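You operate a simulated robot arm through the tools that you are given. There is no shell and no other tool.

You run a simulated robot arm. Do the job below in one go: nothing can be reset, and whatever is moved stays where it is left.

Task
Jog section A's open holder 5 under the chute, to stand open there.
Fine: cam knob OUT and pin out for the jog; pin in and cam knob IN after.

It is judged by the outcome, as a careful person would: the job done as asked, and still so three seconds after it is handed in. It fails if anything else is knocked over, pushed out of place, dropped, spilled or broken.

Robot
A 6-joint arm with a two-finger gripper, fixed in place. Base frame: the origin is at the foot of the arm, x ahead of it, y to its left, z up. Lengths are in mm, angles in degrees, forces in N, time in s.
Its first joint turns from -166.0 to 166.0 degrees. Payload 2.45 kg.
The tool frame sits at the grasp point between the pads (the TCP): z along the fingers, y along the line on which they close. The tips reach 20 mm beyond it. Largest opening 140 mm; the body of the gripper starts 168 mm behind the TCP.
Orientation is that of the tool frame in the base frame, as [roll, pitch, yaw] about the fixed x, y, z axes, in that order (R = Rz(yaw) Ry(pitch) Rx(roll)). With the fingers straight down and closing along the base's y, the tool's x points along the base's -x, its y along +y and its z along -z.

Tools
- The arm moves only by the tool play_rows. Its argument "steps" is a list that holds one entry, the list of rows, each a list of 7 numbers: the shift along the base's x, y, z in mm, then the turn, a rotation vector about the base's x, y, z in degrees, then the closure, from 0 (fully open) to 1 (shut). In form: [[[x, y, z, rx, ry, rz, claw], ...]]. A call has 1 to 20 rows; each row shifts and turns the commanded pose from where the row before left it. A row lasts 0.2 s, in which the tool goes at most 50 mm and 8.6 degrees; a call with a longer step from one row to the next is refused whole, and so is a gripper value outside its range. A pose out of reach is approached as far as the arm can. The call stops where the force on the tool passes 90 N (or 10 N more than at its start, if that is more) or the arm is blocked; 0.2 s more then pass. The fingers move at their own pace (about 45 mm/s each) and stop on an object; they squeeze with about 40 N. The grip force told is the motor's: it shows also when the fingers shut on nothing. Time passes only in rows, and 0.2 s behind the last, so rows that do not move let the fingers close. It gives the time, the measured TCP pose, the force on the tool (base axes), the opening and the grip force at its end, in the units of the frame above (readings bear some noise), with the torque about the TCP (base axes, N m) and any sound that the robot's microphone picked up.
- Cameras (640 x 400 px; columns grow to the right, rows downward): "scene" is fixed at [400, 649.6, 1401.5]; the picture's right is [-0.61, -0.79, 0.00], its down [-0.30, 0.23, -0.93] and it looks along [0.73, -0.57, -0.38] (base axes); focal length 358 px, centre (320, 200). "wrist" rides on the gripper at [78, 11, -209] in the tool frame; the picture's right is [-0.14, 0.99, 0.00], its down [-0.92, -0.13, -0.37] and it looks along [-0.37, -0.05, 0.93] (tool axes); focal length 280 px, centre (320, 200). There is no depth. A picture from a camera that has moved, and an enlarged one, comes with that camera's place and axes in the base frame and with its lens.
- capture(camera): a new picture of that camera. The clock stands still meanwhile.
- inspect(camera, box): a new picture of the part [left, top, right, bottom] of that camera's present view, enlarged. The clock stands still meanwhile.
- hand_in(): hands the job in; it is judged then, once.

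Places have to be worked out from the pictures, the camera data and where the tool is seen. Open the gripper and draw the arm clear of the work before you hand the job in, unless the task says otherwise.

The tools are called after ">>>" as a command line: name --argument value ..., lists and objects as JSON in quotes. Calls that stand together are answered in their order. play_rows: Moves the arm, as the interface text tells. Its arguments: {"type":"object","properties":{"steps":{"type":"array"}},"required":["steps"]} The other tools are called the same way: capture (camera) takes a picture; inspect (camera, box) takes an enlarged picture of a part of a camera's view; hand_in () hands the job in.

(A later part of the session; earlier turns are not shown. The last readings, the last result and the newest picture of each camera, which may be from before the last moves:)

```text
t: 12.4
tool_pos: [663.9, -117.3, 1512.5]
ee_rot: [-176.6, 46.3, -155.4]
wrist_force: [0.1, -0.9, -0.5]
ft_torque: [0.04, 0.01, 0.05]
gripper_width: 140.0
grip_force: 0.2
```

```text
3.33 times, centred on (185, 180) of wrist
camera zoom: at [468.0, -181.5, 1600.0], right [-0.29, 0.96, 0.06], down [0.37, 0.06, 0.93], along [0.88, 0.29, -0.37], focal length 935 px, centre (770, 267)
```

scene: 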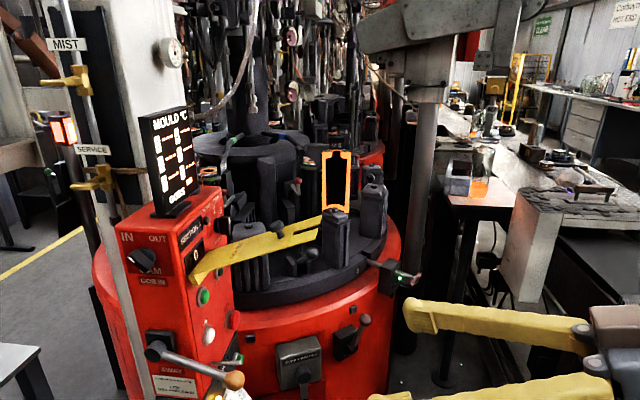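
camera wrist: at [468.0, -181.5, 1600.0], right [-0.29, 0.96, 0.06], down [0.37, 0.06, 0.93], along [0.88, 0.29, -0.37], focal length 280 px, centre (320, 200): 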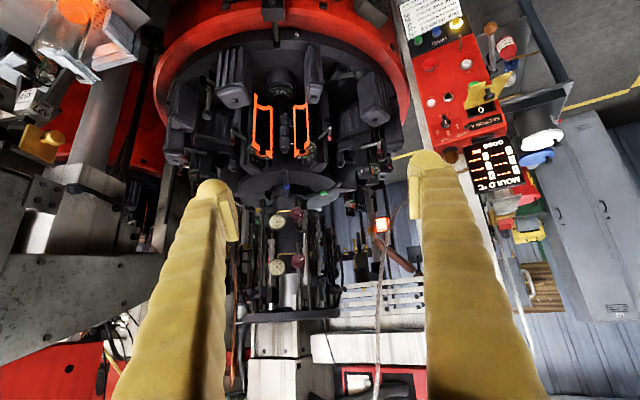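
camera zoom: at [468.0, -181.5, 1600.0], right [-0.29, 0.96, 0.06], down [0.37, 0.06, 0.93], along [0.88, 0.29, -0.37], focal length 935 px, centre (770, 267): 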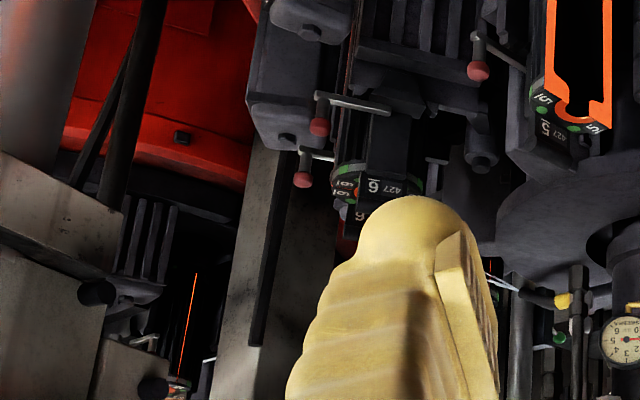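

The rust trough slopes down toward the station where mould 3 now stands, so that looks like the chute station, two stations on from 5. Now I study the controls in detail: cam knob, LOCK pin and JOG button.

>>> inspect --camera "scene" --box '[110, 220, 190, 290]'

>>> inspect --camera "scene" --box '[360, 250, 430, 300]'

>>> inspect --camera "wrist" --box '[250, 0, 340, 60]'

>>> inspect --camera "wrist" --box '[390, 0, 520, 160]'

>>> inspect --camera "scene" --box '[170, 220, 260, 290]'

>>> inspect --camera "scene" --box '[190, 280, 260, 350]'

```text
5.71 times, centred on (150, 255) of scene
camera zoom: at [400.0, 649.6, 1401.5], right [-0.61, -0.79, 0.0], down [-0.3, 0.23, -0.93], along [0.73, -0.57, -0.38], focal length 2046 px, centre (1291, -114)
```

zoom: 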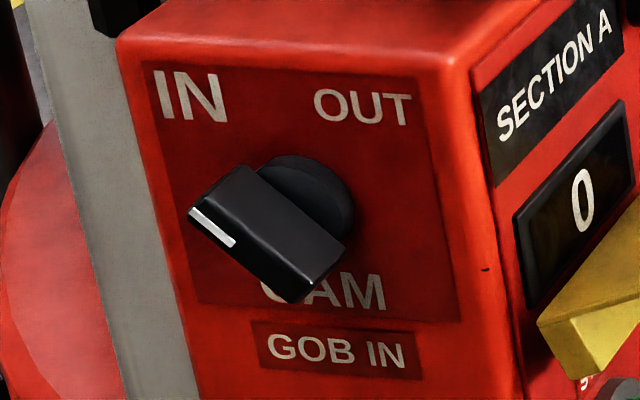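

```text
8.00 times, centred on (395, 275) of scene
camera zoom: at [400.0, 649.6, 1401.5], right [-0.61, -0.79, 0.0], down [-0.3, 0.23, -0.93], along [0.73, -0.57, -0.38], focal length 2865 px, centre (-280, -400)
```

zoom: 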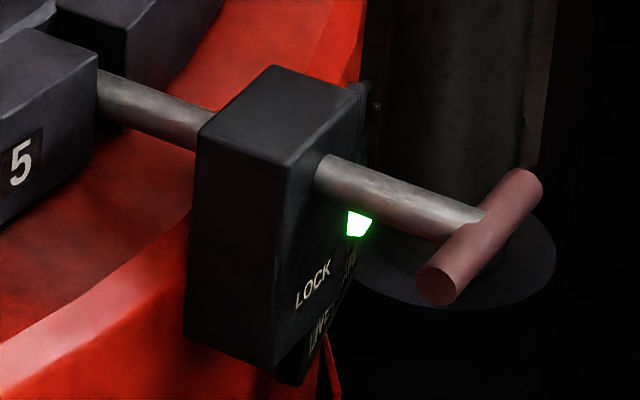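

```text
6.67 times, centred on (295, 30) of wrist
camera zoom: at [468.0, -181.5, 1600.0], right [-0.29, 0.96, 0.06], down [0.37, 0.06, 0.93], along [0.88, 0.29, -0.37], focal length 1869 px, centre (487, 1333)
```

zoom: 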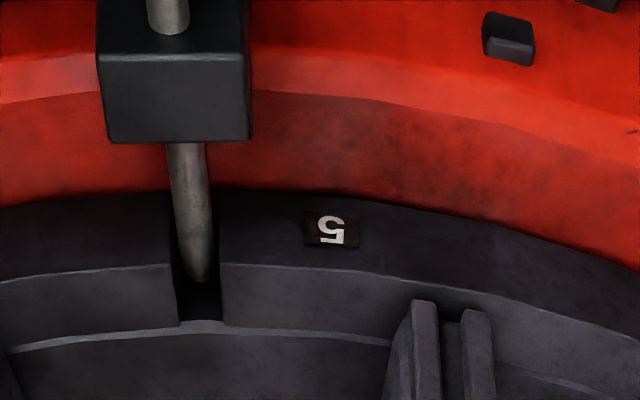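

```text
2.50 times, centred on (455, 80) of wrist
camera zoom: at [468.0, -181.5, 1600.0], right [-0.29, 0.96, 0.06], down [0.37, 0.06, 0.93], along [0.88, 0.29, -0.37], focal length 701 px, centre (-18, 500)
```

zoom: 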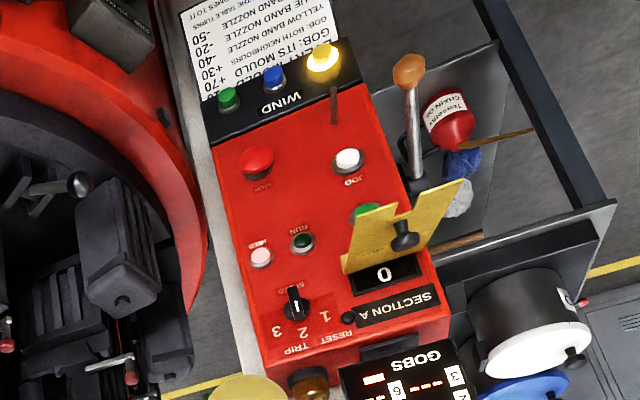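

```text
5.71 times, centred on (215, 255) of scene
camera zoom: at [400.0, 649.6, 1401.5], right [-0.61, -0.79, 0.0], down [-0.3, 0.23, -0.93], along [0.73, -0.57, -0.38], focal length 2046 px, centre (920, -114)
```

zoom: 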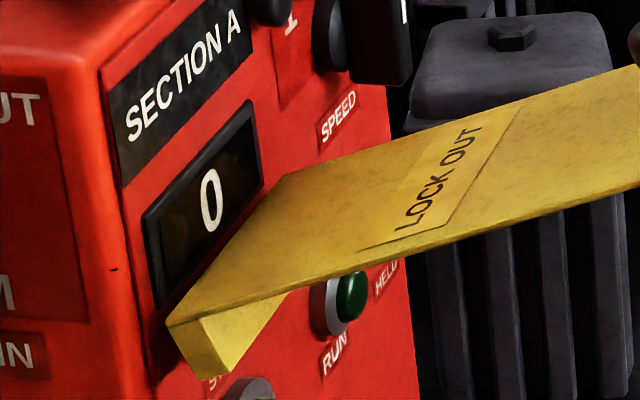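

```text
5.71 times, centred on (225, 315) of scene
camera zoom: at [400.0, 649.6, 1401.5], right [-0.61, -0.79, 0.0], down [-0.3, 0.23, -0.93], along [0.73, -0.57, -0.38], focal length 2046 px, centre (863, -457)
```

zoom: 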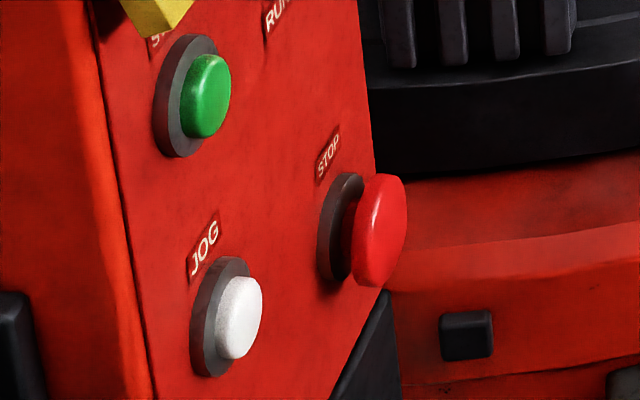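

The cam knob's white mark points to IN, on the panel's left face near (957, 571, 1100); the pin sits in a rim notch and the LOCK OUT hasp is raised in front of the panel. I move round to the panel's left side, still well away, to look at the knob.

>>> play_rows --steps '[[[0, 45, -10, 0, 0, -2.5, 0], [0, 45, -10, 0, 0, -2.5, 0], [0, 45, -10, 0, 0, -2.5, 0], [0, 45, -10, 0, 0, -2.5, 0], [0, 45, -10, 0, 0, -2.5, 0], [0, 45, -10, 0, 0, -2.5, 0], [0, 45, -10, 0, 0, -2.5, 0], [0, 45, -10, 0, 0, -2.5, 0], [0, 45, -20, 0, 0, -2.5, 0], [0, 45, -20, 0, 0, -2.5, 0], [0, 45, -20, 0, 0, 0, 0], [0, 45, -30, 0, -7, 0, 0], [0, 45, -30, 0, -7, 0, 0], [0, 45, -30, 0, -7, 0, 0], [0, 45, -30, 0, 0, -7, 0], [0, 45, -30, 0, 0, -7, 0]]]'

>>> capture --camera "wrist"

>>> capture --camera "scene"

```text
refused: row 12 steps farther than a row can; nothing moved
```

```text
taken
camera wrist: at [468.0, -181.5, 1600.0], right [-0.29, 0.96, 0.06], down [0.37, 0.06, 0.93], along [0.88, 0.29, -0.37], focal length 280 px, centre (320, 200)
```

wrist: 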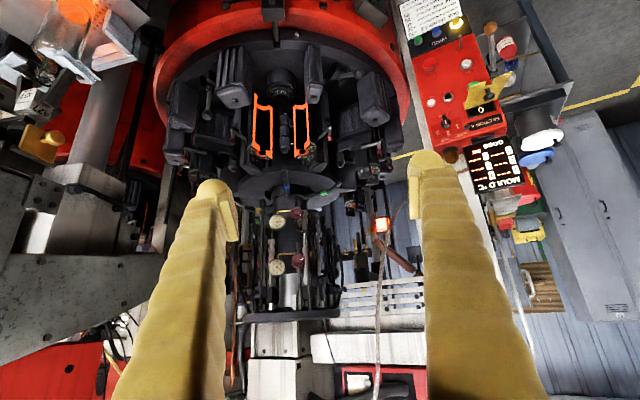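

```text
taken
```

scene: 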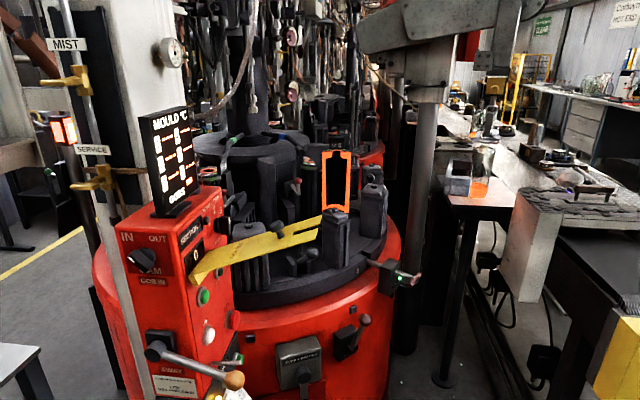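

The call was refused because row 12 was too long, so I repeat it with shorter steps.

>>> play_rows --steps '[[[0, 45, -10, 0, 0, -2.5, 0], [0, 45, -10, 0, 0, -2.5, 0], [0, 45, -10, 0, 0, -2.5, 0], [0, 45, -10, 0, 0, -2.5, 0], [0, 45, -10, 0, 0, -2.5, 0], [0, 45, -10, 0, 0, -2.5, 0], [0, 45, -10, 0, 0, -2.5, 0], [0, 45, -10, 0, 0, -2.5, 0], [0, 45, -20, 0, 0, -2.5, 0], [0, 45, -20, 0, 0, -2.5, 0], [0, 45, -20, 0, 0, 0, 0], [0, 40, -28, 0, -7, 0, 0], [0, 40, -28, 0, -7, 0, 0], [0, 40, -28, 0, -7, 0, 0], [0, 40, -28, 0, 0, -7, 0], [0, 40, -28, 0, 0, -7, 0]]]'

>>> capture --camera "wrist"

>>> capture --camera "scene"

```text
t: 15.8
tool_pos: [666.4, 579.5, 1233.0]
ee_rot: [-176.9, 67.2, 165.2]
wrist_force: [0.4, 0.1, 0.2]
ft_torque: [0.01, 0.0, -0.03]
gripper_width: 140.1
grip_force: 0.0
```

```text
taken
camera wrist: at [457.9, 657.1, 1241.3], right [0.35, 0.93, 0.11], down [-0.02, -0.11, 0.99], along [0.94, -0.35, -0.02], focal length 280 px, centre (320, 200)
```

wrist: 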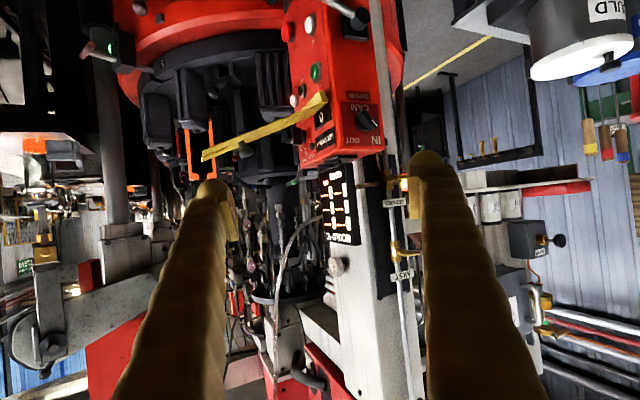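

```text
taken
```

scene: 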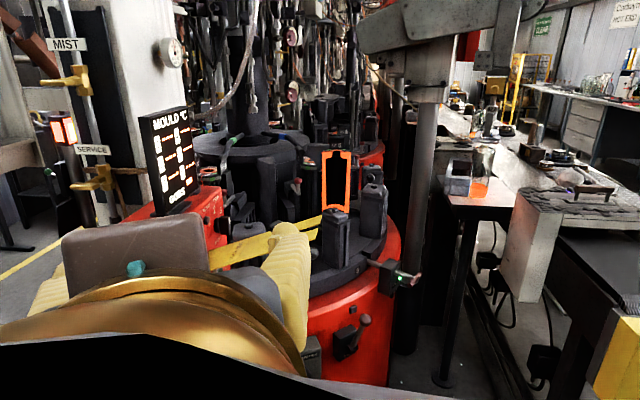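

Good view of the panel's left face now. I zoom on the knob and surrounding pipe.

>>> inspect --camera "wrist" --box '[280, 60, 420, 180]'

>>> inspect --camera "wrist" --box '[280, 0, 420, 90]'

>>> inspect --camera "wrist" --box '[320, 150, 440, 290]'

```text
3.33 times, centred on (350, 120) of wrist
camera zoom: at [457.9, 657.1, 1241.3], right [0.35, 0.93, 0.11], down [-0.02, -0.11, 0.99], along [0.94, -0.35, -0.02], focal length 935 px, centre (220, 467)
```

zoom: 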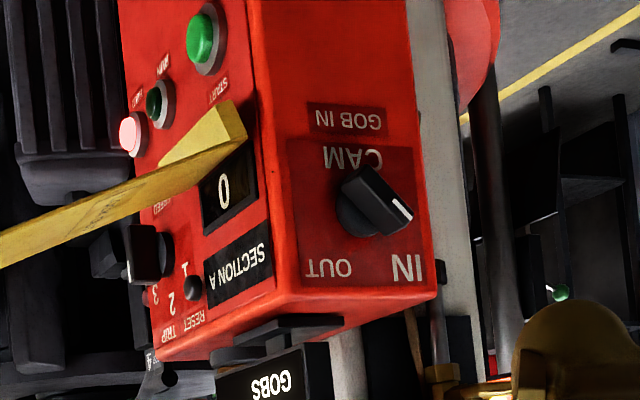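

```text
4.44 times, centred on (350, 45) of wrist
camera zoom: at [457.9, 657.1, 1241.3], right [0.35, 0.93, 0.11], down [-0.02, -0.11, 0.99], along [0.94, -0.35, -0.02], focal length 1246 px, centre (187, 889)
```

zoom: 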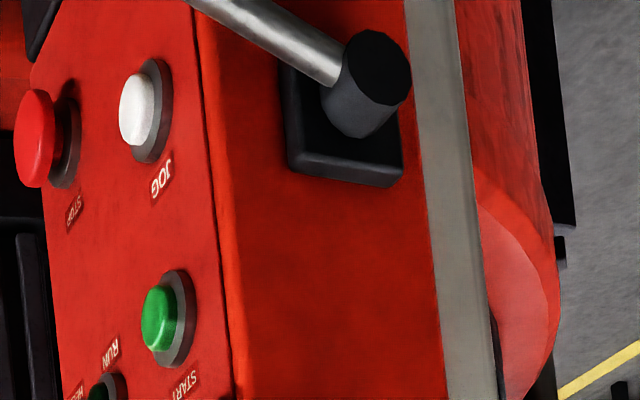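

```text
2.86 times, centred on (380, 220) of wrist
camera zoom: at [457.9, 657.1, 1241.3], right [0.35, 0.93, 0.11], down [-0.02, -0.11, 0.99], along [0.94, -0.35, -0.02], focal length 801 px, centre (149, 143)
```

zoom: 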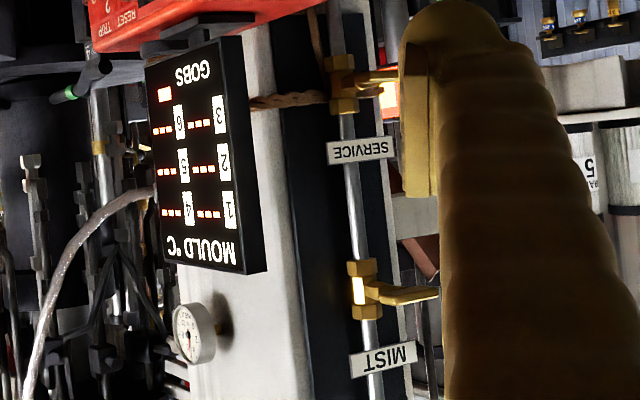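

The knob hub is near (974, 559, 1098) with its bar standing ~30–40 mm off the face, and the nearest pipe lies behind the far edge. I test whether the arm can reach square-on to this face, stopping ~150 mm short of the knob.

>>> play_rows --steps '[[[20, 13, -12, 0, 0, -4, 0], [20, 13, -12, 0, 0, -4, 0], [20, 13, -12, 0, 0, -4, 0], [20, 13, -12, 0, 0, -4, 0], [20, 13, -12, 0, 0, -4, 0], [20, 13, -12, 0, 0, -4, 0], [20, 13, -12, 0, 0, -4, 0]]]'

>>> capture --camera "wrist"

```text
t: 17.4
tool_pos: [805.9, 670.1, 1151.2]
ee_rot: [-177.3, 67.3, 137.1]
wrist_force: [-0.2, 0.3, 0.8]
ft_torque: [0.12, 0.11, 0.03]
gripper_width: 140.1
grip_force: 0.0
```

```text
taken
camera wrist: at [658.4, 836.7, 1158.7], right [0.75, 0.66, 0.11], down [-0.07, -0.09, 0.99], along [0.66, -0.75, -0.02], focal length 280 px, centre (320, 200)
```

wrist: 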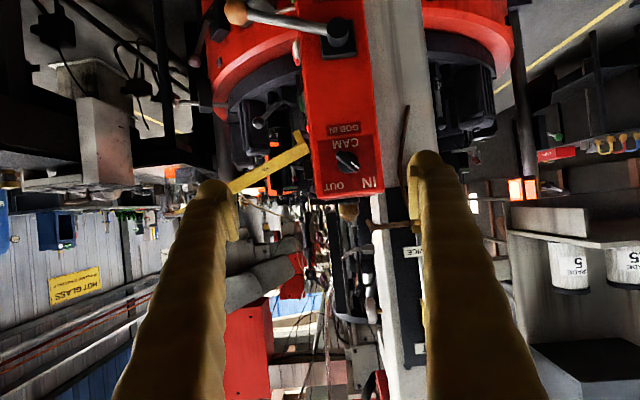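

The arm reaches here fine and the face is nearly square-on. I zoom for the knob's exact angle.

>>> inspect --camera "wrist" --box '[290, 100, 410, 210]'

>>> inspect --camera "scene" --box '[100, 180, 220, 290]'

```text
3.64 times, centred on (350, 155) of wrist
camera zoom: at [658.4, 836.7, 1158.7], right [0.75, 0.66, 0.11], down [-0.07, -0.09, 0.99], along [0.66, -0.75, -0.02], focal length 1020 px, centre (211, 364)
```

zoom: 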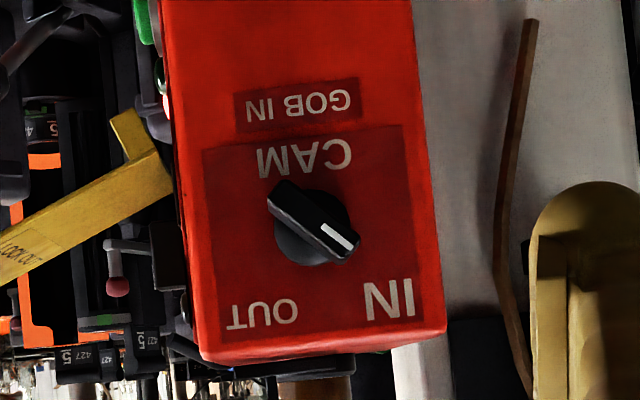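

```text
3.64 times, centred on (160, 235) of scene
camera zoom: at [400.0, 649.6, 1401.5], right [-0.61, -0.79, 0.0], down [-0.3, 0.23, -0.93], along [0.73, -0.57, -0.38], focal length 1302 px, centre (902, 73)
```

zoom: 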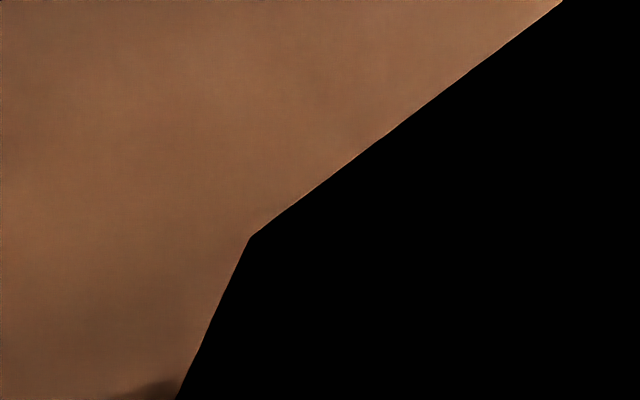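

I can place the knob well by two wrist views: bar front centre ≈ (946, 577, 1102), the panel stands at 45°, and the mark points 45° up toward IN. I level the tool, align the fingers across the bar, pre-close to about 50 mm, and stop 80 mm short.

>>> play_rows --steps '[[[8.9, -3.5, -5.5, -5.35, -5.35, 0, 0.65], [8.9, -3.5, -5.5, -5.35, -5.35, 0, 0.65], [8.9, -3.5, -5.5, -5.35, -5.35, 0, 0.65], [8.9, -3.5, -5.5, -5.3, 5.3, 0, 0.65], [8.9, -3.5, -5.5, -5.3, 5.3, 0, 0.65], [8.9, -3.5, -5.5, -5.3, 5.3, 0, 0.65], [8.9, -3.5, -5.5, -5.3, 5.3, 0, 0.65], [8.9, -3.5, -5.5, -5.3, 5.3, 0, 0.65], [8.9, -3.5, -5.5, -5.3, 5.3, 0, 0.65]]]'

>>> capture --camera "wrist"

>>> capture --camera "scene"

```text
t: 19.4
tool_pos: [887.2, 639.0, 1100.0]
ee_rot: [-89.2, 44.1, -135.0]
wrist_force: [0.3, -0.2, 0.8]
ft_torque: [0.03, 0.0, 0.0]
gripper_width: 49.0
grip_force: 0.3
```

```text
taken
camera wrist: at [707.2, 752.9, 1034.4], right [0.57, 0.55, -0.62], down [0.15, 0.67, 0.73], along [0.81, -0.5, 0.3], focal length 280 px, centre (320, 200)
```

wrist: 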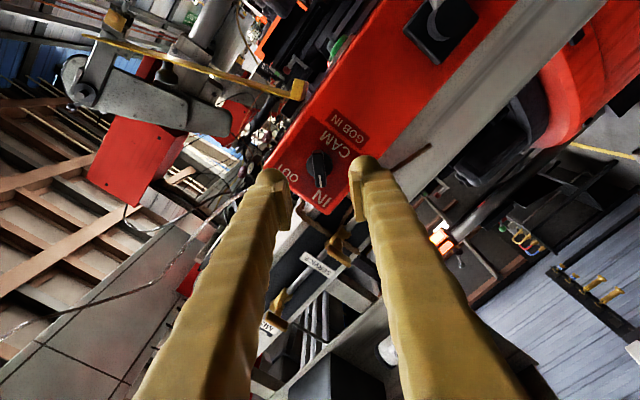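

```text
taken
```

scene: 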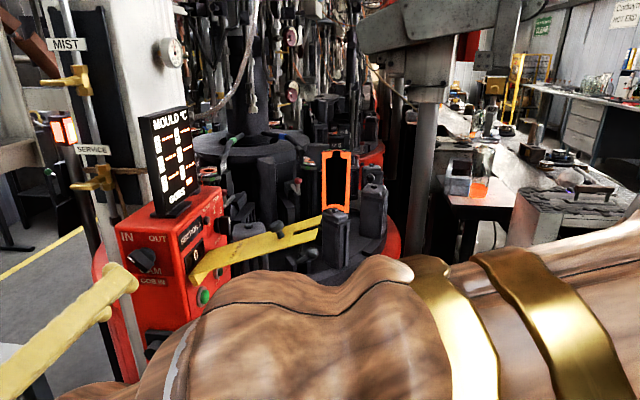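

The bar appears upright and centred between the fingers, just as predicted. I advance the last 79 mm straight along the knob axis and then close on it.

>>> play_rows --steps '[[[14, -14.2, 0.3, 0, 0, 0, 0.65], [14, -14.2, 0.3, 0, 0, 0, 0.65], [14, -14.2, 0.3, 0, 0, 0, 0.65], [13.4, -14.2, 0.3, 0, 0, 0, 0.65]]]'

>>> inspect --camera "wrist" --box '[220, 90, 420, 240]'

>>> inspect --camera "scene" --box '[90, 200, 220, 320]'

```text
t: 20.4
tool_pos: [944.9, 581.0, 1100.5]
ee_rot: [-89.1, 44.1, -135.0]
wrist_force: [1.0, 0.6, 0.8]
ft_torque: [0.02, 0.03, 0.07]
gripper_width: 49.2
grip_force: 0.1
```

```text
2.67 times, centred on (320, 165) of wrist
camera zoom: at [763.2, 696.5, 1035.0], right [0.57, 0.55, -0.62], down [0.14, 0.67, 0.73], along [0.81, -0.5, 0.3], focal length 748 px, centre (320, 293)
```

zoom: 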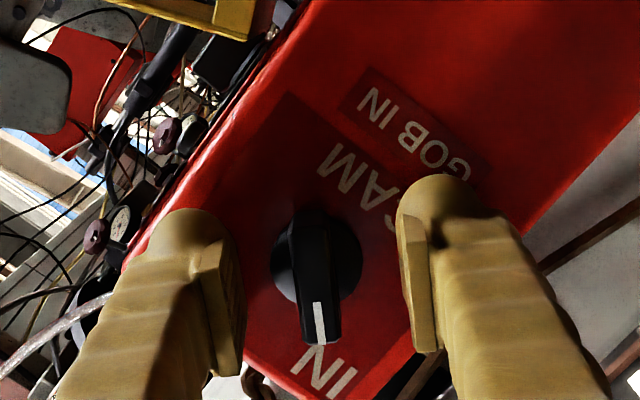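

```text
3.33 times, centred on (155, 260) of scene
camera zoom: at [400.0, 649.6, 1401.5], right [-0.61, -0.79, 0.0], down [-0.3, 0.23, -0.93], along [0.73, -0.57, -0.38], focal length 1194 px, centre (870, 0)
```

zoom: 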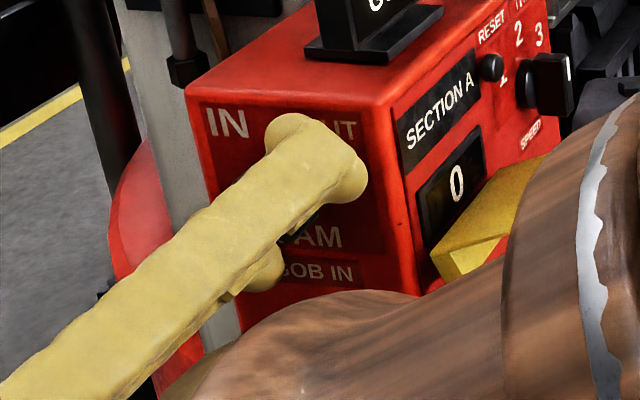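

Fingers straddle the bar evenly without contact. I close on it.

>>> play_rows --steps '[[[0, 0, 0, 0, 0, 0, 1], [0, 0, 0, 0, 0, 0, 1], [0, 0, 0, 0, 0, 0, 1], [0, 0, 0, 0, 0, 0, 1]]]'

>>> inspect --camera "wrist" --box '[220, 90, 420, 240]'

```text
t: 21.4
tool_pos: [942.2, 583.7, 1101.8]
ee_rot: [-89.1, 44.0, -134.8]
wrist_force: [-58.3, 27.2, 16.2]
ft_torque: [0.4, 0.18, 0.06]
gripper_width: 11.6
grip_force: 38.1
```

```text
2.67 times, centred on (320, 165) of wrist
camera zoom: at [760.7, 698.5, 1036.3], right [0.57, 0.55, -0.61], down [0.14, 0.67, 0.73], along [0.81, -0.5, 0.3], focal length 748 px, centre (320, 293)
```

zoom: 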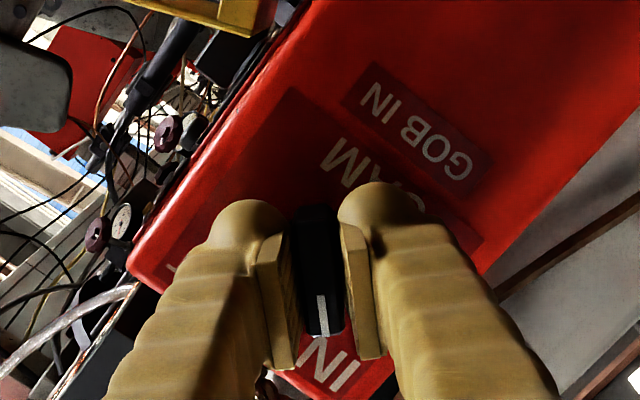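

Gripped at 11.6 mm, but the tips push about 66 N outward — they must rest on the disc under the bar. I open, back off 6 mm and re-close.

>>> play_rows --steps '[[[0, 0, 0, 0, 0, 0, 0.7], [-2.1, 2.1, 0, 0, 0, 0, 0.7], [-2.1, 2.1, 0, 0, 0, 0, 0.7], [0, 0, 0, 0, 0, 0, 1], [0, 0, 0, 0, 0, 0, 1], [0, 0, 0, 0, 0, 0, 1], [0, 0, 0, 0, 0, 0, 1]]]'

```text
t: 23.0
tool_pos: [939.5, 584.4, 1101.4]
ee_rot: [-89.1, 44.2, -135.0]
wrist_force: [-1.3, -14.5, 4.2]
ft_torque: [0.29, -0.26, -0.13]
gripper_width: 11.4
grip_force: 38.2
```

Force is small now and the bar is held. I turn it clockwise about the knob axis, first about 48°.

>>> play_rows --steps '[[[0, 0, 0, 5.66, -5.66, 0, 1], [0, 0, 0, 5.66, -5.66, 0, 1], [0, 0, 0, 5.66, -5.66, 0, 1], [0, 0, 0, 5.66, -5.66, 0, 1], [0, 0, 0, 5.66, -5.66, 0, 1], [0, 0, 0, 5.66, -5.66, 0, 1]]]'

>>> capture --camera "wrist"

```text
t: 24.4
tool_pos: [938.9, 585.5, 1101.4]
ee_rot: [91.3, 87.7, 45.5]
wrist_force: [34.9, 8.7, 1.2]
ft_torque: [-0.14, -0.07, 0.28]
gripper_width: 11.2
grip_force: 38.1
```

```text
taken
camera wrist: at [803.4, 745.4, 1022.8], right [0.71, 0.69, 0.18], down [-0.37, 0.15, 0.92], along [0.6, -0.71, 0.36], focal length 280 px, centre (320, 200)
```

wrist: 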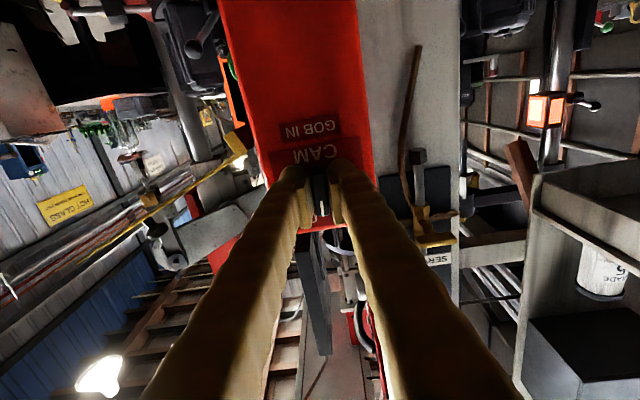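

The bar turned with the fingers and now points straight up. I continue the remaining ~43°.

>>> play_rows --steps '[[[0, 0, 0, 5.66, -5.66, 0, 1], [0, 0, 0, 5.66, -5.66, 0, 1], [0, 0, 0, 5.66, -5.66, 0, 1], [0, 0, 0, 5.66, -5.66, 0, 1], [0, 0, 0, 5.66, -5.66, 0, 1], [0, 0, 0, 2.2, -2.2, 0, 1]]]'

>>> inspect --camera "wrist" --box '[220, 90, 420, 240]'

```text
t: 25.8
tool_pos: [938.0, 587.7, 1100.8]
ee_rot: [90.9, 44.6, 45.0]
wrist_force: [39.7, 34.0, 21.5]
ft_torque: [-0.4, 0.05, 0.51]
gripper_width: 11.1
grip_force: 38.6
```

```text
2.67 times, centred on (320, 165) of wrist
camera zoom: at [837.3, 780.2, 1056.4], right [0.43, 0.41, 0.8], down [-0.79, -0.26, 0.56], along [0.44, -0.87, 0.21], focal length 748 px, centre (320, 293)
```

zoom: 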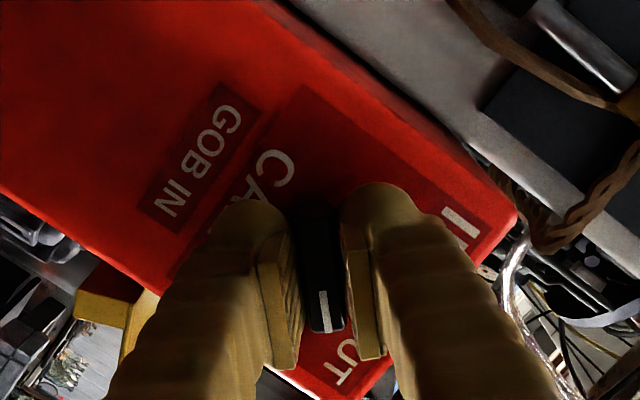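

The mark now points to OUT. I open the fingers and back straight off, then check that it stayed.

>>> play_rows --steps '[[[0, 0, 0, 0, 0, 0, 0.65], [0, 0, 0, 0, 0, 0, 0.65], [0, 0, 0, 0, 0, 0, 0.65], [-14, 14, 0, 0, 0, 0, 0.65], [-21, 21, 0, 0, 0, 0, 0.65], [-25, 25, 0, 0, 0, 0, 0.65], [-25, 25, 0, 0, 0, 0, 0.65]]]'

>>> inspect --camera "wrist" --box '[220, 90, 420, 240]'

>>> capture --camera "scene"

```text
t: 27.4
tool_pos: [854.8, 670.2, 1100.1]
ee_rot: [91.0, 44.7, 44.9]
wrist_force: [-0.1, -0.5, 0.7]
ft_torque: [0.01, 0.01, 0.0]
gripper_width: 48.9
grip_force: 0.1
```

```text
2.67 times, centred on (320, 165) of wrist
camera zoom: at [753.2, 864.4, 1055.0], right [0.44, 0.41, 0.8], down [-0.79, -0.26, 0.56], along [0.44, -0.87, 0.21], focal length 748 px, centre (320, 293)
```

zoom: 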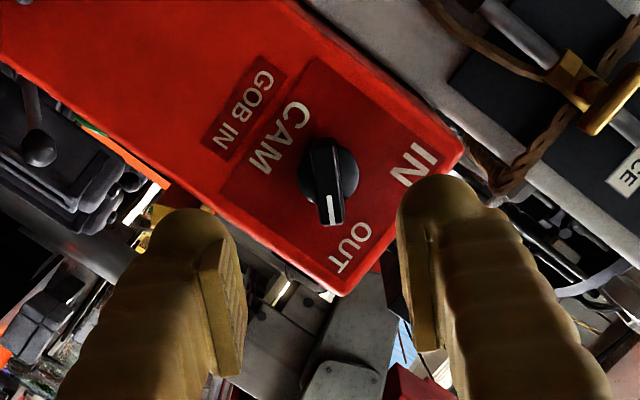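

```text
taken
```

scene: 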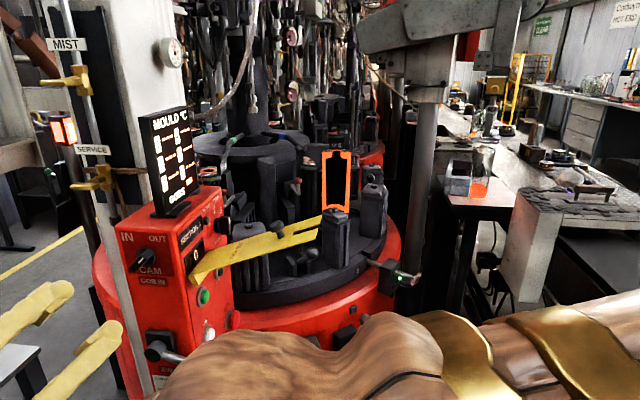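

Cam knob is at OUT and holds there. Next is the pin: its T-handle is near (946, −131, 760), bar horizontal. I retreat over the top in front of the machine, rolling the fingers vertical on the way.

>>> play_rows --steps '[[[-40, -5, 25, 0, 0, 8, 0.4], [-40, -5, 25, 0, 0, 8, 0.4], [-40, -5, 25, 0, 0, 8, 0.4], [-40, -5, 25, 0, 0, 8, 0.4], [0, -40, 25, 0, 0, 8, 0.4], [0, -40, 25, 0, 0, 8, 0.4], [0, -40, 25, 0, 0, 8, 0.4], [0, -40, 25, 0, 0, 8, 0.4], [0, -45, 0, 7.09, 2.44, 0, 0.4], [0, -45, 0, 7.09, 2.44, 0, 0.4], [0, -45, 0, 7.09, 2.44, 0, 0.4], [0, -45, 0, 7.09, 2.44, 0, 0.4], [0, -45, 0, 7.09, 2.44, 0, 0.4], [0, -45, 0, 7.09, 2.44, 0, 0.4]]]'

>>> capture --camera "wrist"

>>> capture --camera "scene"

```text
t: 30.4
tool_pos: [651.7, 285.4, 1592.6]
ee_rot: [95.2, 1.1, 109.9]
wrist_force: [-0.2, 0.0, 0.2]
ft_torque: [-0.04, -0.02, 0.03]
gripper_width: 84.4
grip_force: 0.0
out of reach, approached as far as the arm can: row 3, 4, 5, 6, 7, 8, 9, 10, 11, 12, 13, 14
```

```text
taken
camera wrist: at [429.9, 289.1, 1620.3], right [0.13, -0.08, 0.99], down [-0.04, -1.0, -0.08], along [0.99, -0.03, -0.13], focal length 280 px, centre (320, 200)
```

wrist: 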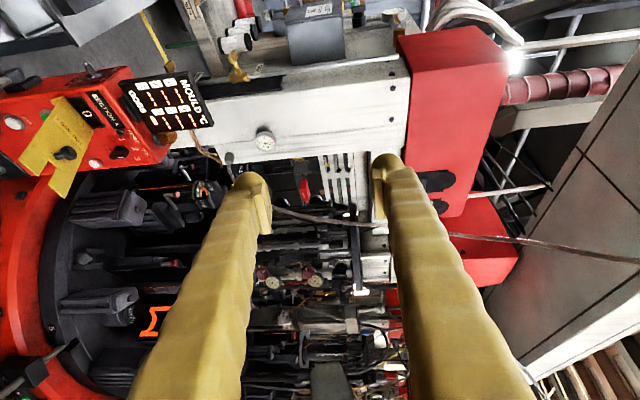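

```text
taken
```

scene: 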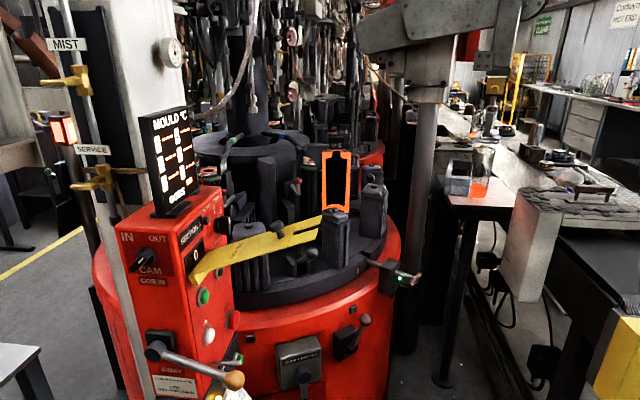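

The arm could not follow fully and ended high at (652, 285, 1593), but the fingers are now vertical-closing and pointing forward, with nothing touched. From here I try moving right and slightly down.

>>> play_rows --steps '[[[5, -35, -25, 0, 0, 0, 0.4], [5, -35, -25, 0, 0, 0, 0.4], [5, -35, -25, 0, 0, 0, 0.4], [5, -35, -25, 0, 0, 0, 0.4]]]'

```text
t: 31.4
tool_pos: [669.1, 143.0, 1506.8]
ee_rot: [93.8, 1.0, 109.7]
wrist_force: [0.5, -0.4, -0.1]
ft_torque: [0.02, 0.0, 0.02]
gripper_width: 84.1
grip_force: 0.1
out of reach, approached as far as the arm can: row 1, 2
```

It now follows. I continue right and down, staying well in front of the table.

>>> play_rows --steps '[[[0, -34, -35, 0, 0, 0, 0.4], [0, -34, -35, 0, 0, 0, 0.4], [0, -34, -35, 0, 0, 0, 0.4], [0, -34, -35, 0, 0, 0, 0.4], [0, -34, -35, 0, 0, 0, 0.4], [0, -34, -35, 0, 0, 0, 0.4], [0, -34, -35, 0, 0, 0, 0.4], [0, -30, -35, 0, 0, 0, 0.4]]]'

>>> capture --camera "wrist"

>>> capture --camera "scene"

```text
t: 33.2
tool_pos: [673.2, -124.4, 1227.6]
ee_rot: [94.1, 1.1, 109.7]
wrist_force: [-0.9, 0.8, 0.9]
ft_torque: [0.03, -0.01, 0.02]
gripper_width: 83.8
grip_force: 0.1
```

```text
taken
camera wrist: at [451.7, -120.6, 1251.4], right [0.11, -0.09, 0.99], down [-0.04, -1.0, -0.09], along [0.99, -0.03, -0.11], focal length 280 px, centre (320, 200)
```

wrist: 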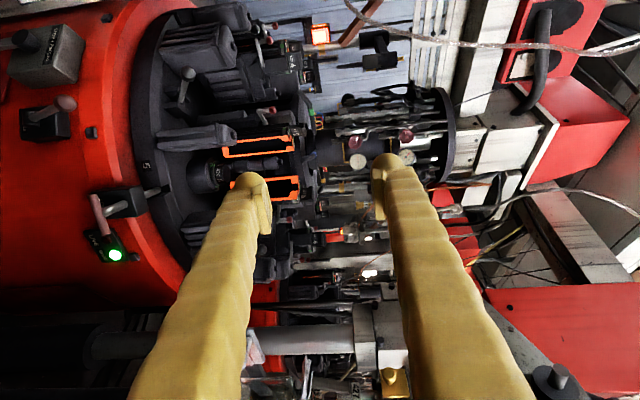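

```text
taken
```

scene: 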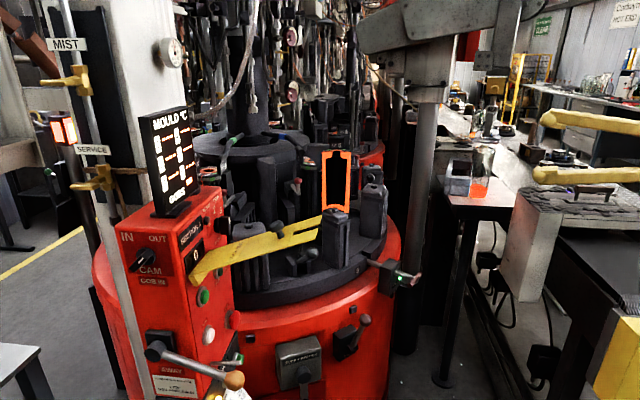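

The T-handle is now seen clearly; by this and earlier views it is near (937, −127, 768) with the pin running at about 15–18° azimuth. I zoom for precision.

>>> inspect --camera "wrist" --box '[60, 160, 200, 280]'

>>> inspect --camera "wrist" --box '[150, 0, 430, 200]'

```text
3.33 times, centred on (130, 220) of wrist
camera zoom: at [451.7, -120.6, 1251.4], right [0.11, -0.09, 0.99], down [-0.04, -1.0, -0.09], along [0.99, -0.03, -0.11], focal length 935 px, centre (953, 133)
```

zoom: 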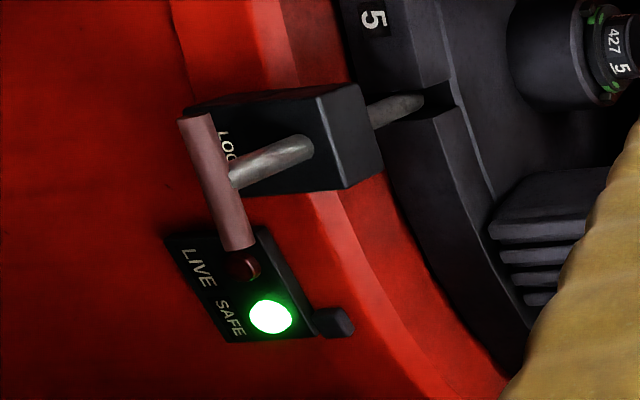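

```text
2.00 times, centred on (290, 100) of wrist
camera zoom: at [451.7, -120.6, 1251.4], right [0.11, -0.09, 0.99], down [-0.04, -1.0, -0.09], along [0.99, -0.03, -0.11], focal length 561 px, centre (380, 400)
```

zoom: 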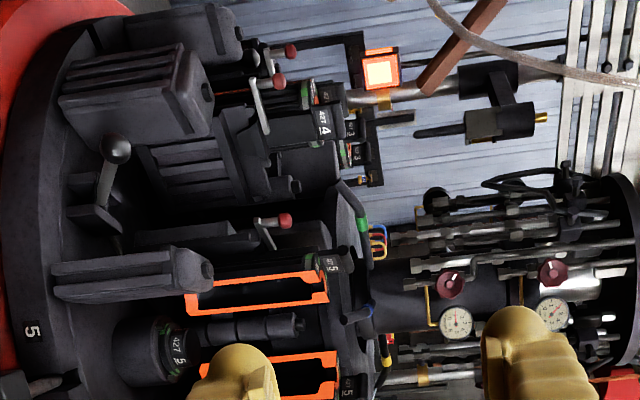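

The pin axis runs at 15° azimuth through the T-bar centre at about (941, −128, 766), horizontal; lamps read SAFE. I descend to a standoff 185 mm in front of it, with the fingers pre-set to about 50 mm.

>>> play_rows --steps '[[[8.7, -5.3, -46, 0.12, -0.38, -0.47, 0.65], [8.7, -5.3, -46, 0.12, -0.38, -0.47, 0.65], [8.7, -5.3, -46, 0.12, -0.38, -0.47, 0.65], [8.7, -5.3, -46, 0.12, -0.38, -0.47, 0.65], [8.7, -5.3, -46, 0.12, -0.38, -0.47, 0.65], [8.7, -5.3, -46, 0.12, -0.38, -0.47, 0.65], [8.7, -5.3, -46, 0.12, -0.38, -0.47, 0.65], [8.7, -5.3, -46, 0.12, -0.38, -0.47, 0.65], [8.7, -5.3, -46, 0.12, -0.38, -0.47, 0.65], [8.7, -5.3, -46, 0.12, -0.38, -0.47, 0.65]]]'

>>> capture --camera "wrist"

>>> capture --camera "scene"

```text
t: 34.8
tool_pos: [728.3, -154.9, 938.6]
ee_rot: [89.4, 1.7, 107.1]
wrist_force: [-79.1, 34.2, 141.7]
ft_torque: [-9.28, 34.2, -13.34]
gripper_width: 48.9
grip_force: 0.1
out of reach, approached as far as the arm can: row 4
stopped in row 8: the force on the tool passed its limit at 676 N (the readings are from after the stop); the commanded pose is now the measured one
```

```text
taken
camera wrist: at [506.0, -141.6, 943.6], right [0.02, -0.1, 0.99], down [-0.08, -0.99, -0.1], along [1.0, -0.08, -0.03], focal length 280 px, centre (320, 200)
```

wrist: 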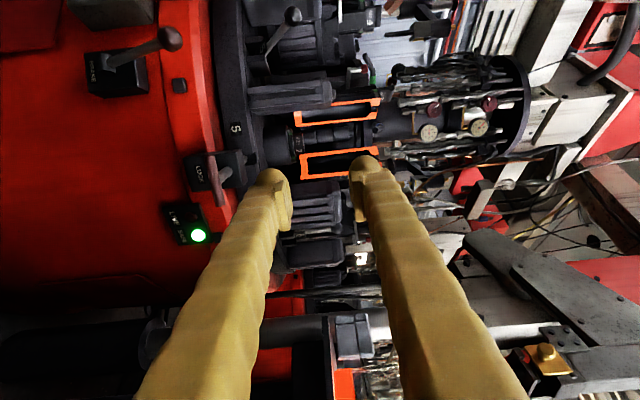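

```text
taken
```

scene: 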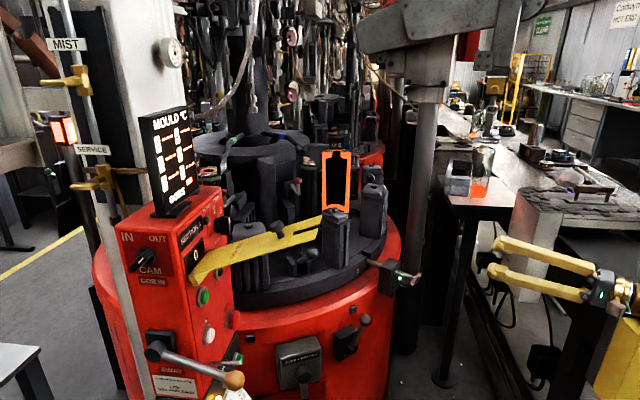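

The gripper's body touched something below it about 240 mm behind the fingertips, near (490, −220, 938) — likely the yellow box or bench on the right. I stop and look closely.

>>> inspect --camera "scene" --box '[460, 180, 640, 400]'

>>> inspect --camera "wrist" --box '[0, 0, 300, 400]'

```text
1.82 times, centred on (550, 290) of scene
camera zoom: at [400.0, 649.6, 1401.5], right [-0.61, -0.79, 0.0], down [-0.3, 0.23, -0.93], along [0.73, -0.57, -0.38], focal length 651 px, centre (-98, 36)
```

zoom: 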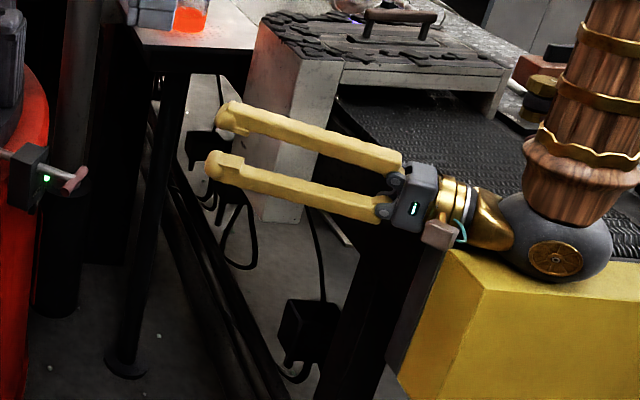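

```text
1.00 times, centred on (150, 200) of wrist (not enlarged: the box is as wide or as high as the picture)
camera zoom: at [506.0, -141.6, 943.6], right [0.02, -0.1, 0.99], down [-0.08, -0.99, -0.1], along [1.0, -0.08, -0.03], focal length 280 px, centre (490, 200)
```

zoom: 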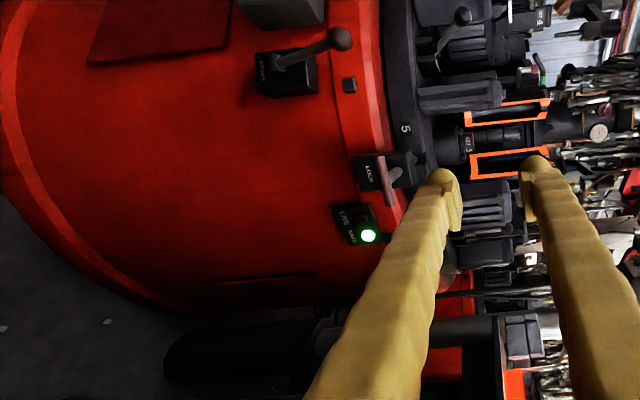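

The wrist appears to be resting on the edge of the yellow bench end. I lift straight up 80 mm and compare the pictures.

>>> play_rows --steps '[[[0, 0, 20, 0, 0, 0, 0.65], [0, 0, 40, 0, 0, 0, 0.65], [0, 0, 40, 0, 0, 0, 0.65]]]'

>>> inspect --camera "scene" --box '[460, 180, 640, 400]'

>>> capture --camera "wrist"

```text
t: 35.6
tool_pos: [732.0, -155.8, 1032.3]
ee_rot: [89.5, 1.7, 107.0]
wrist_force: [0.2, 0.4, 0.2]
ft_torque: [0.01, 0.0, -0.02]
gripper_width: 48.8
grip_force: 0.1
```

```text
1.82 times, centred on (550, 290) of scene
camera zoom: at [400.0, 649.6, 1401.5], right [-0.61, -0.79, 0.0], down [-0.3, 0.23, -0.93], along [0.73, -0.57, -0.38], focal length 651 px, centre (-98, 36)
```

zoom: 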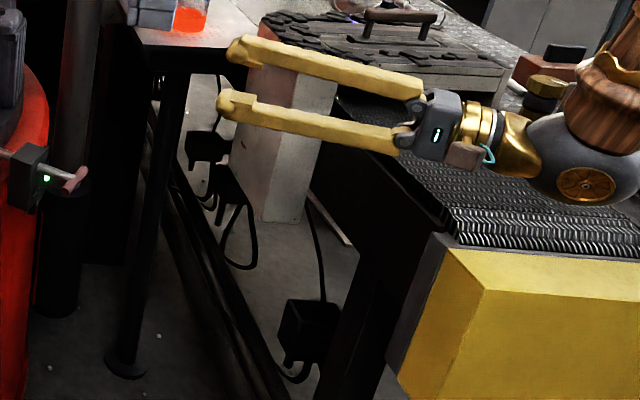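

```text
taken
camera wrist: at [509.3, -142.2, 1038.6], right [0.03, -0.11, 0.99], down [-0.08, -0.99, -0.1], along [1.0, -0.08, -0.03], focal length 280 px, centre (320, 200)
```

wrist: 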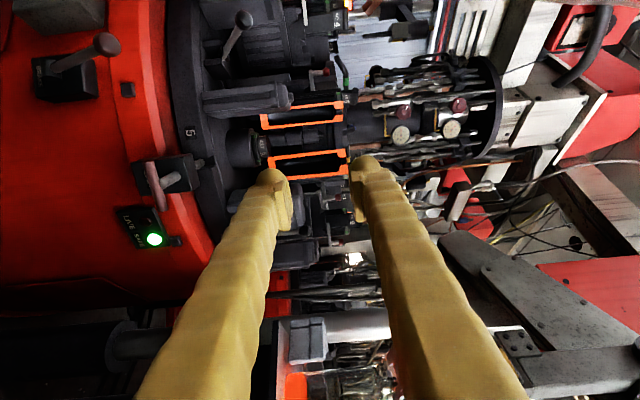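

Nothing was displaced: it was the mesh conveyor's edge near (494, −240) under the wrist. I will approach the T-handle from the left side instead (tool at −15° azimuth), keeping the wrist away from the conveyor; first yaw and shift at this height.

>>> play_rows --steps '[[[16, 17, 0, 0, 0, -8, 0.65], [16, 17, 0, 0, 0, -8, 0.65], [16, 17, 0, 0, 0, -8, 0.65], [16, 17, 0, 0, 0, -8, 0.65]]]'

>>> inspect --camera "scene" --box '[340, 150, 640, 400]'

```text
t: 36.6
tool_pos: [814.3, -95.4, 1037.4]
ee_rot: [89.7, 1.7, 74.9]
wrist_force: [0.5, -0.3, 0.1]
ft_torque: [0.0, -0.01, -0.03]
gripper_width: 49.1
grip_force: 0.0
out of reach, approached as far as the arm can: row 1, 2
```

```text
1.60 times, centred on (490, 275) of scene
camera zoom: at [400.0, 649.6, 1401.5], right [-0.61, -0.79, 0.0], down [-0.3, 0.23, -0.93], along [0.73, -0.57, -0.38], focal length 573 px, centre (48, 80)
```

zoom: 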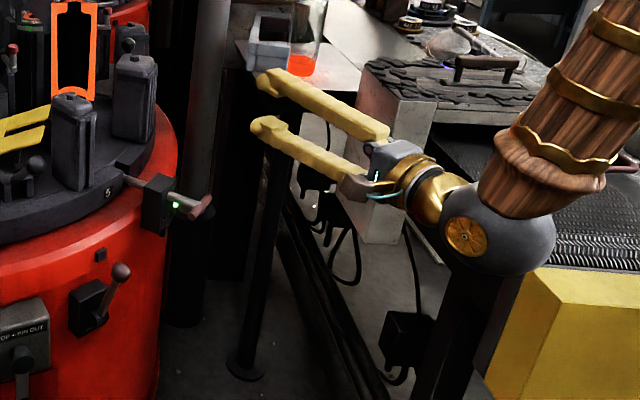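

The arm is now to the left of the conveyor. I descend in two stages, checking the clearances.

>>> play_rows --steps '[[[0, 0, -45, 0, 0, 0, 0.65], [0, 0, -45, 0, 0, 0, 0.65], [0, 0, -45, 0, 0, 0, 0.65]]]'

>>> inspect --camera "scene" --box '[340, 150, 640, 400]'

>>> capture --camera "wrist"

```text
t: 37.4
tool_pos: [814.9, -97.3, 902.4]
ee_rot: [89.6, 1.7, 75.1]
wrist_force: [-0.4, 0.2, 0.1]
ft_torque: [0.04, 0.0, 0.01]
gripper_width: 48.9
grip_force: 0.0
```

```text
1.60 times, centred on (490, 275) of scene
camera zoom: at [400.0, 649.6, 1401.5], right [-0.61, -0.79, 0.0], down [-0.3, 0.23, -0.93], along [0.73, -0.57, -0.38], focal length 573 px, centre (48, 80)
```

zoom: 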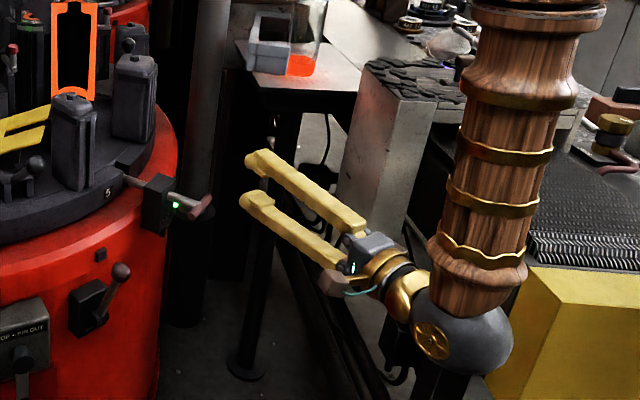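

```text
taken
camera wrist: at [632.5, 33.4, 908.2], right [-0.04, -0.1, 0.99], down [-0.59, -0.8, -0.1], along [0.8, -0.59, -0.03], focal length 280 px, centre (320, 200)
```

wrist: 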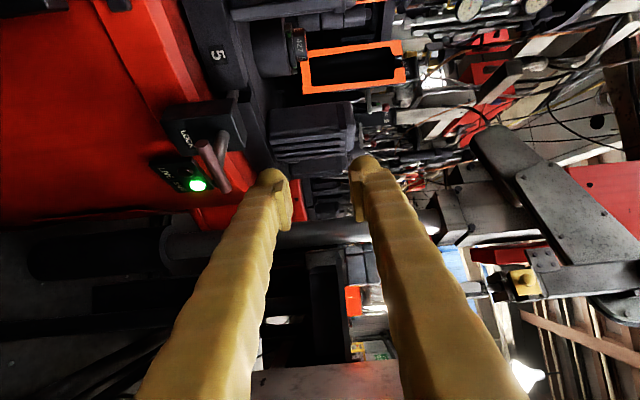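

On track. I refine the handle's position from this closer view before the last descent.

>>> inspect --camera "wrist" --box '[140, 90, 300, 220]'

```text
3.08 times, centred on (220, 155) of wrist
camera zoom: at [632.5, 33.4, 908.2], right [-0.04, -0.1, 0.99], down [-0.59, -0.8, -0.1], along [0.8, -0.59, -0.03], focal length 863 px, centre (628, 338)
```

zoom: 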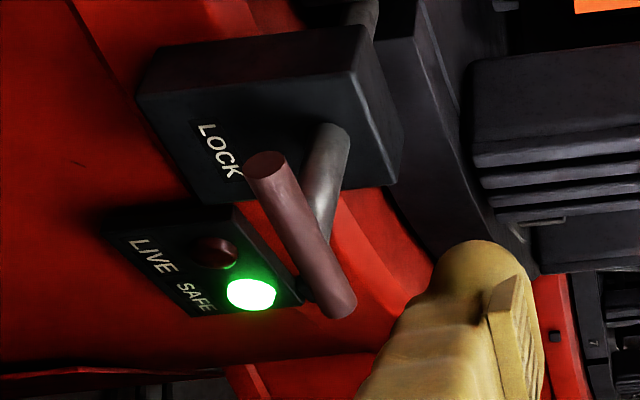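

The T-bar centre refines to (945, −129, 765). I descend to that height and check the line-up.

>>> play_rows --steps '[[[0, 0, -45.8, 0, 0, 0, 0.65], [0, 0, -45.8, 0, 0, 0, 0.65], [0, 0, -45.8, 0, 0, 0, 0.65]]]'

>>> capture --camera "wrist"

>>> inspect --camera "scene" --box '[340, 150, 640, 400]'

```text
t: 38.2
tool_pos: [813.8, -94.1, 766.6]
ee_rot: [89.4, 1.7, 74.9]
wrist_force: [-0.3, 0.5, -0.2]
ft_torque: [-0.01, -0.01, 0.03]
gripper_width: 49.0
grip_force: 0.1
```

```text
taken
camera wrist: at [632.6, 34.7, 773.5], right [-0.04, -0.1, 0.99], down [-0.59, -0.8, -0.1], along [0.8, -0.59, -0.03], focal length 280 px, centre (320, 200)
```

wrist: 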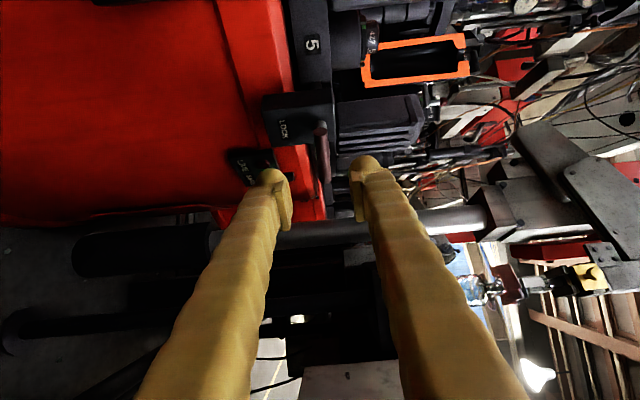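

```text
1.60 times, centred on (490, 275) of scene
camera zoom: at [400.0, 649.6, 1401.5], right [-0.61, -0.79, 0.0], down [-0.3, 0.23, -0.93], along [0.73, -0.57, -0.38], focal length 573 px, centre (48, 80)
```

zoom: 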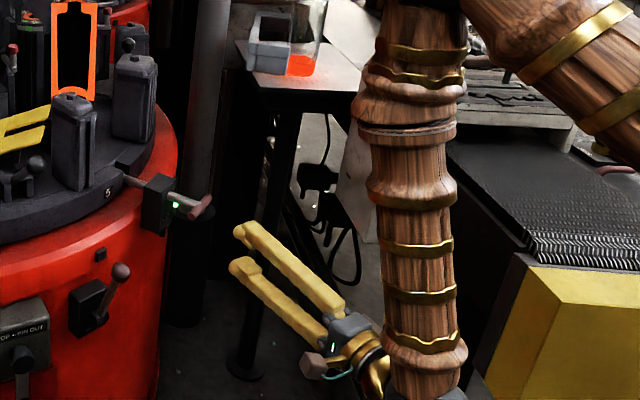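

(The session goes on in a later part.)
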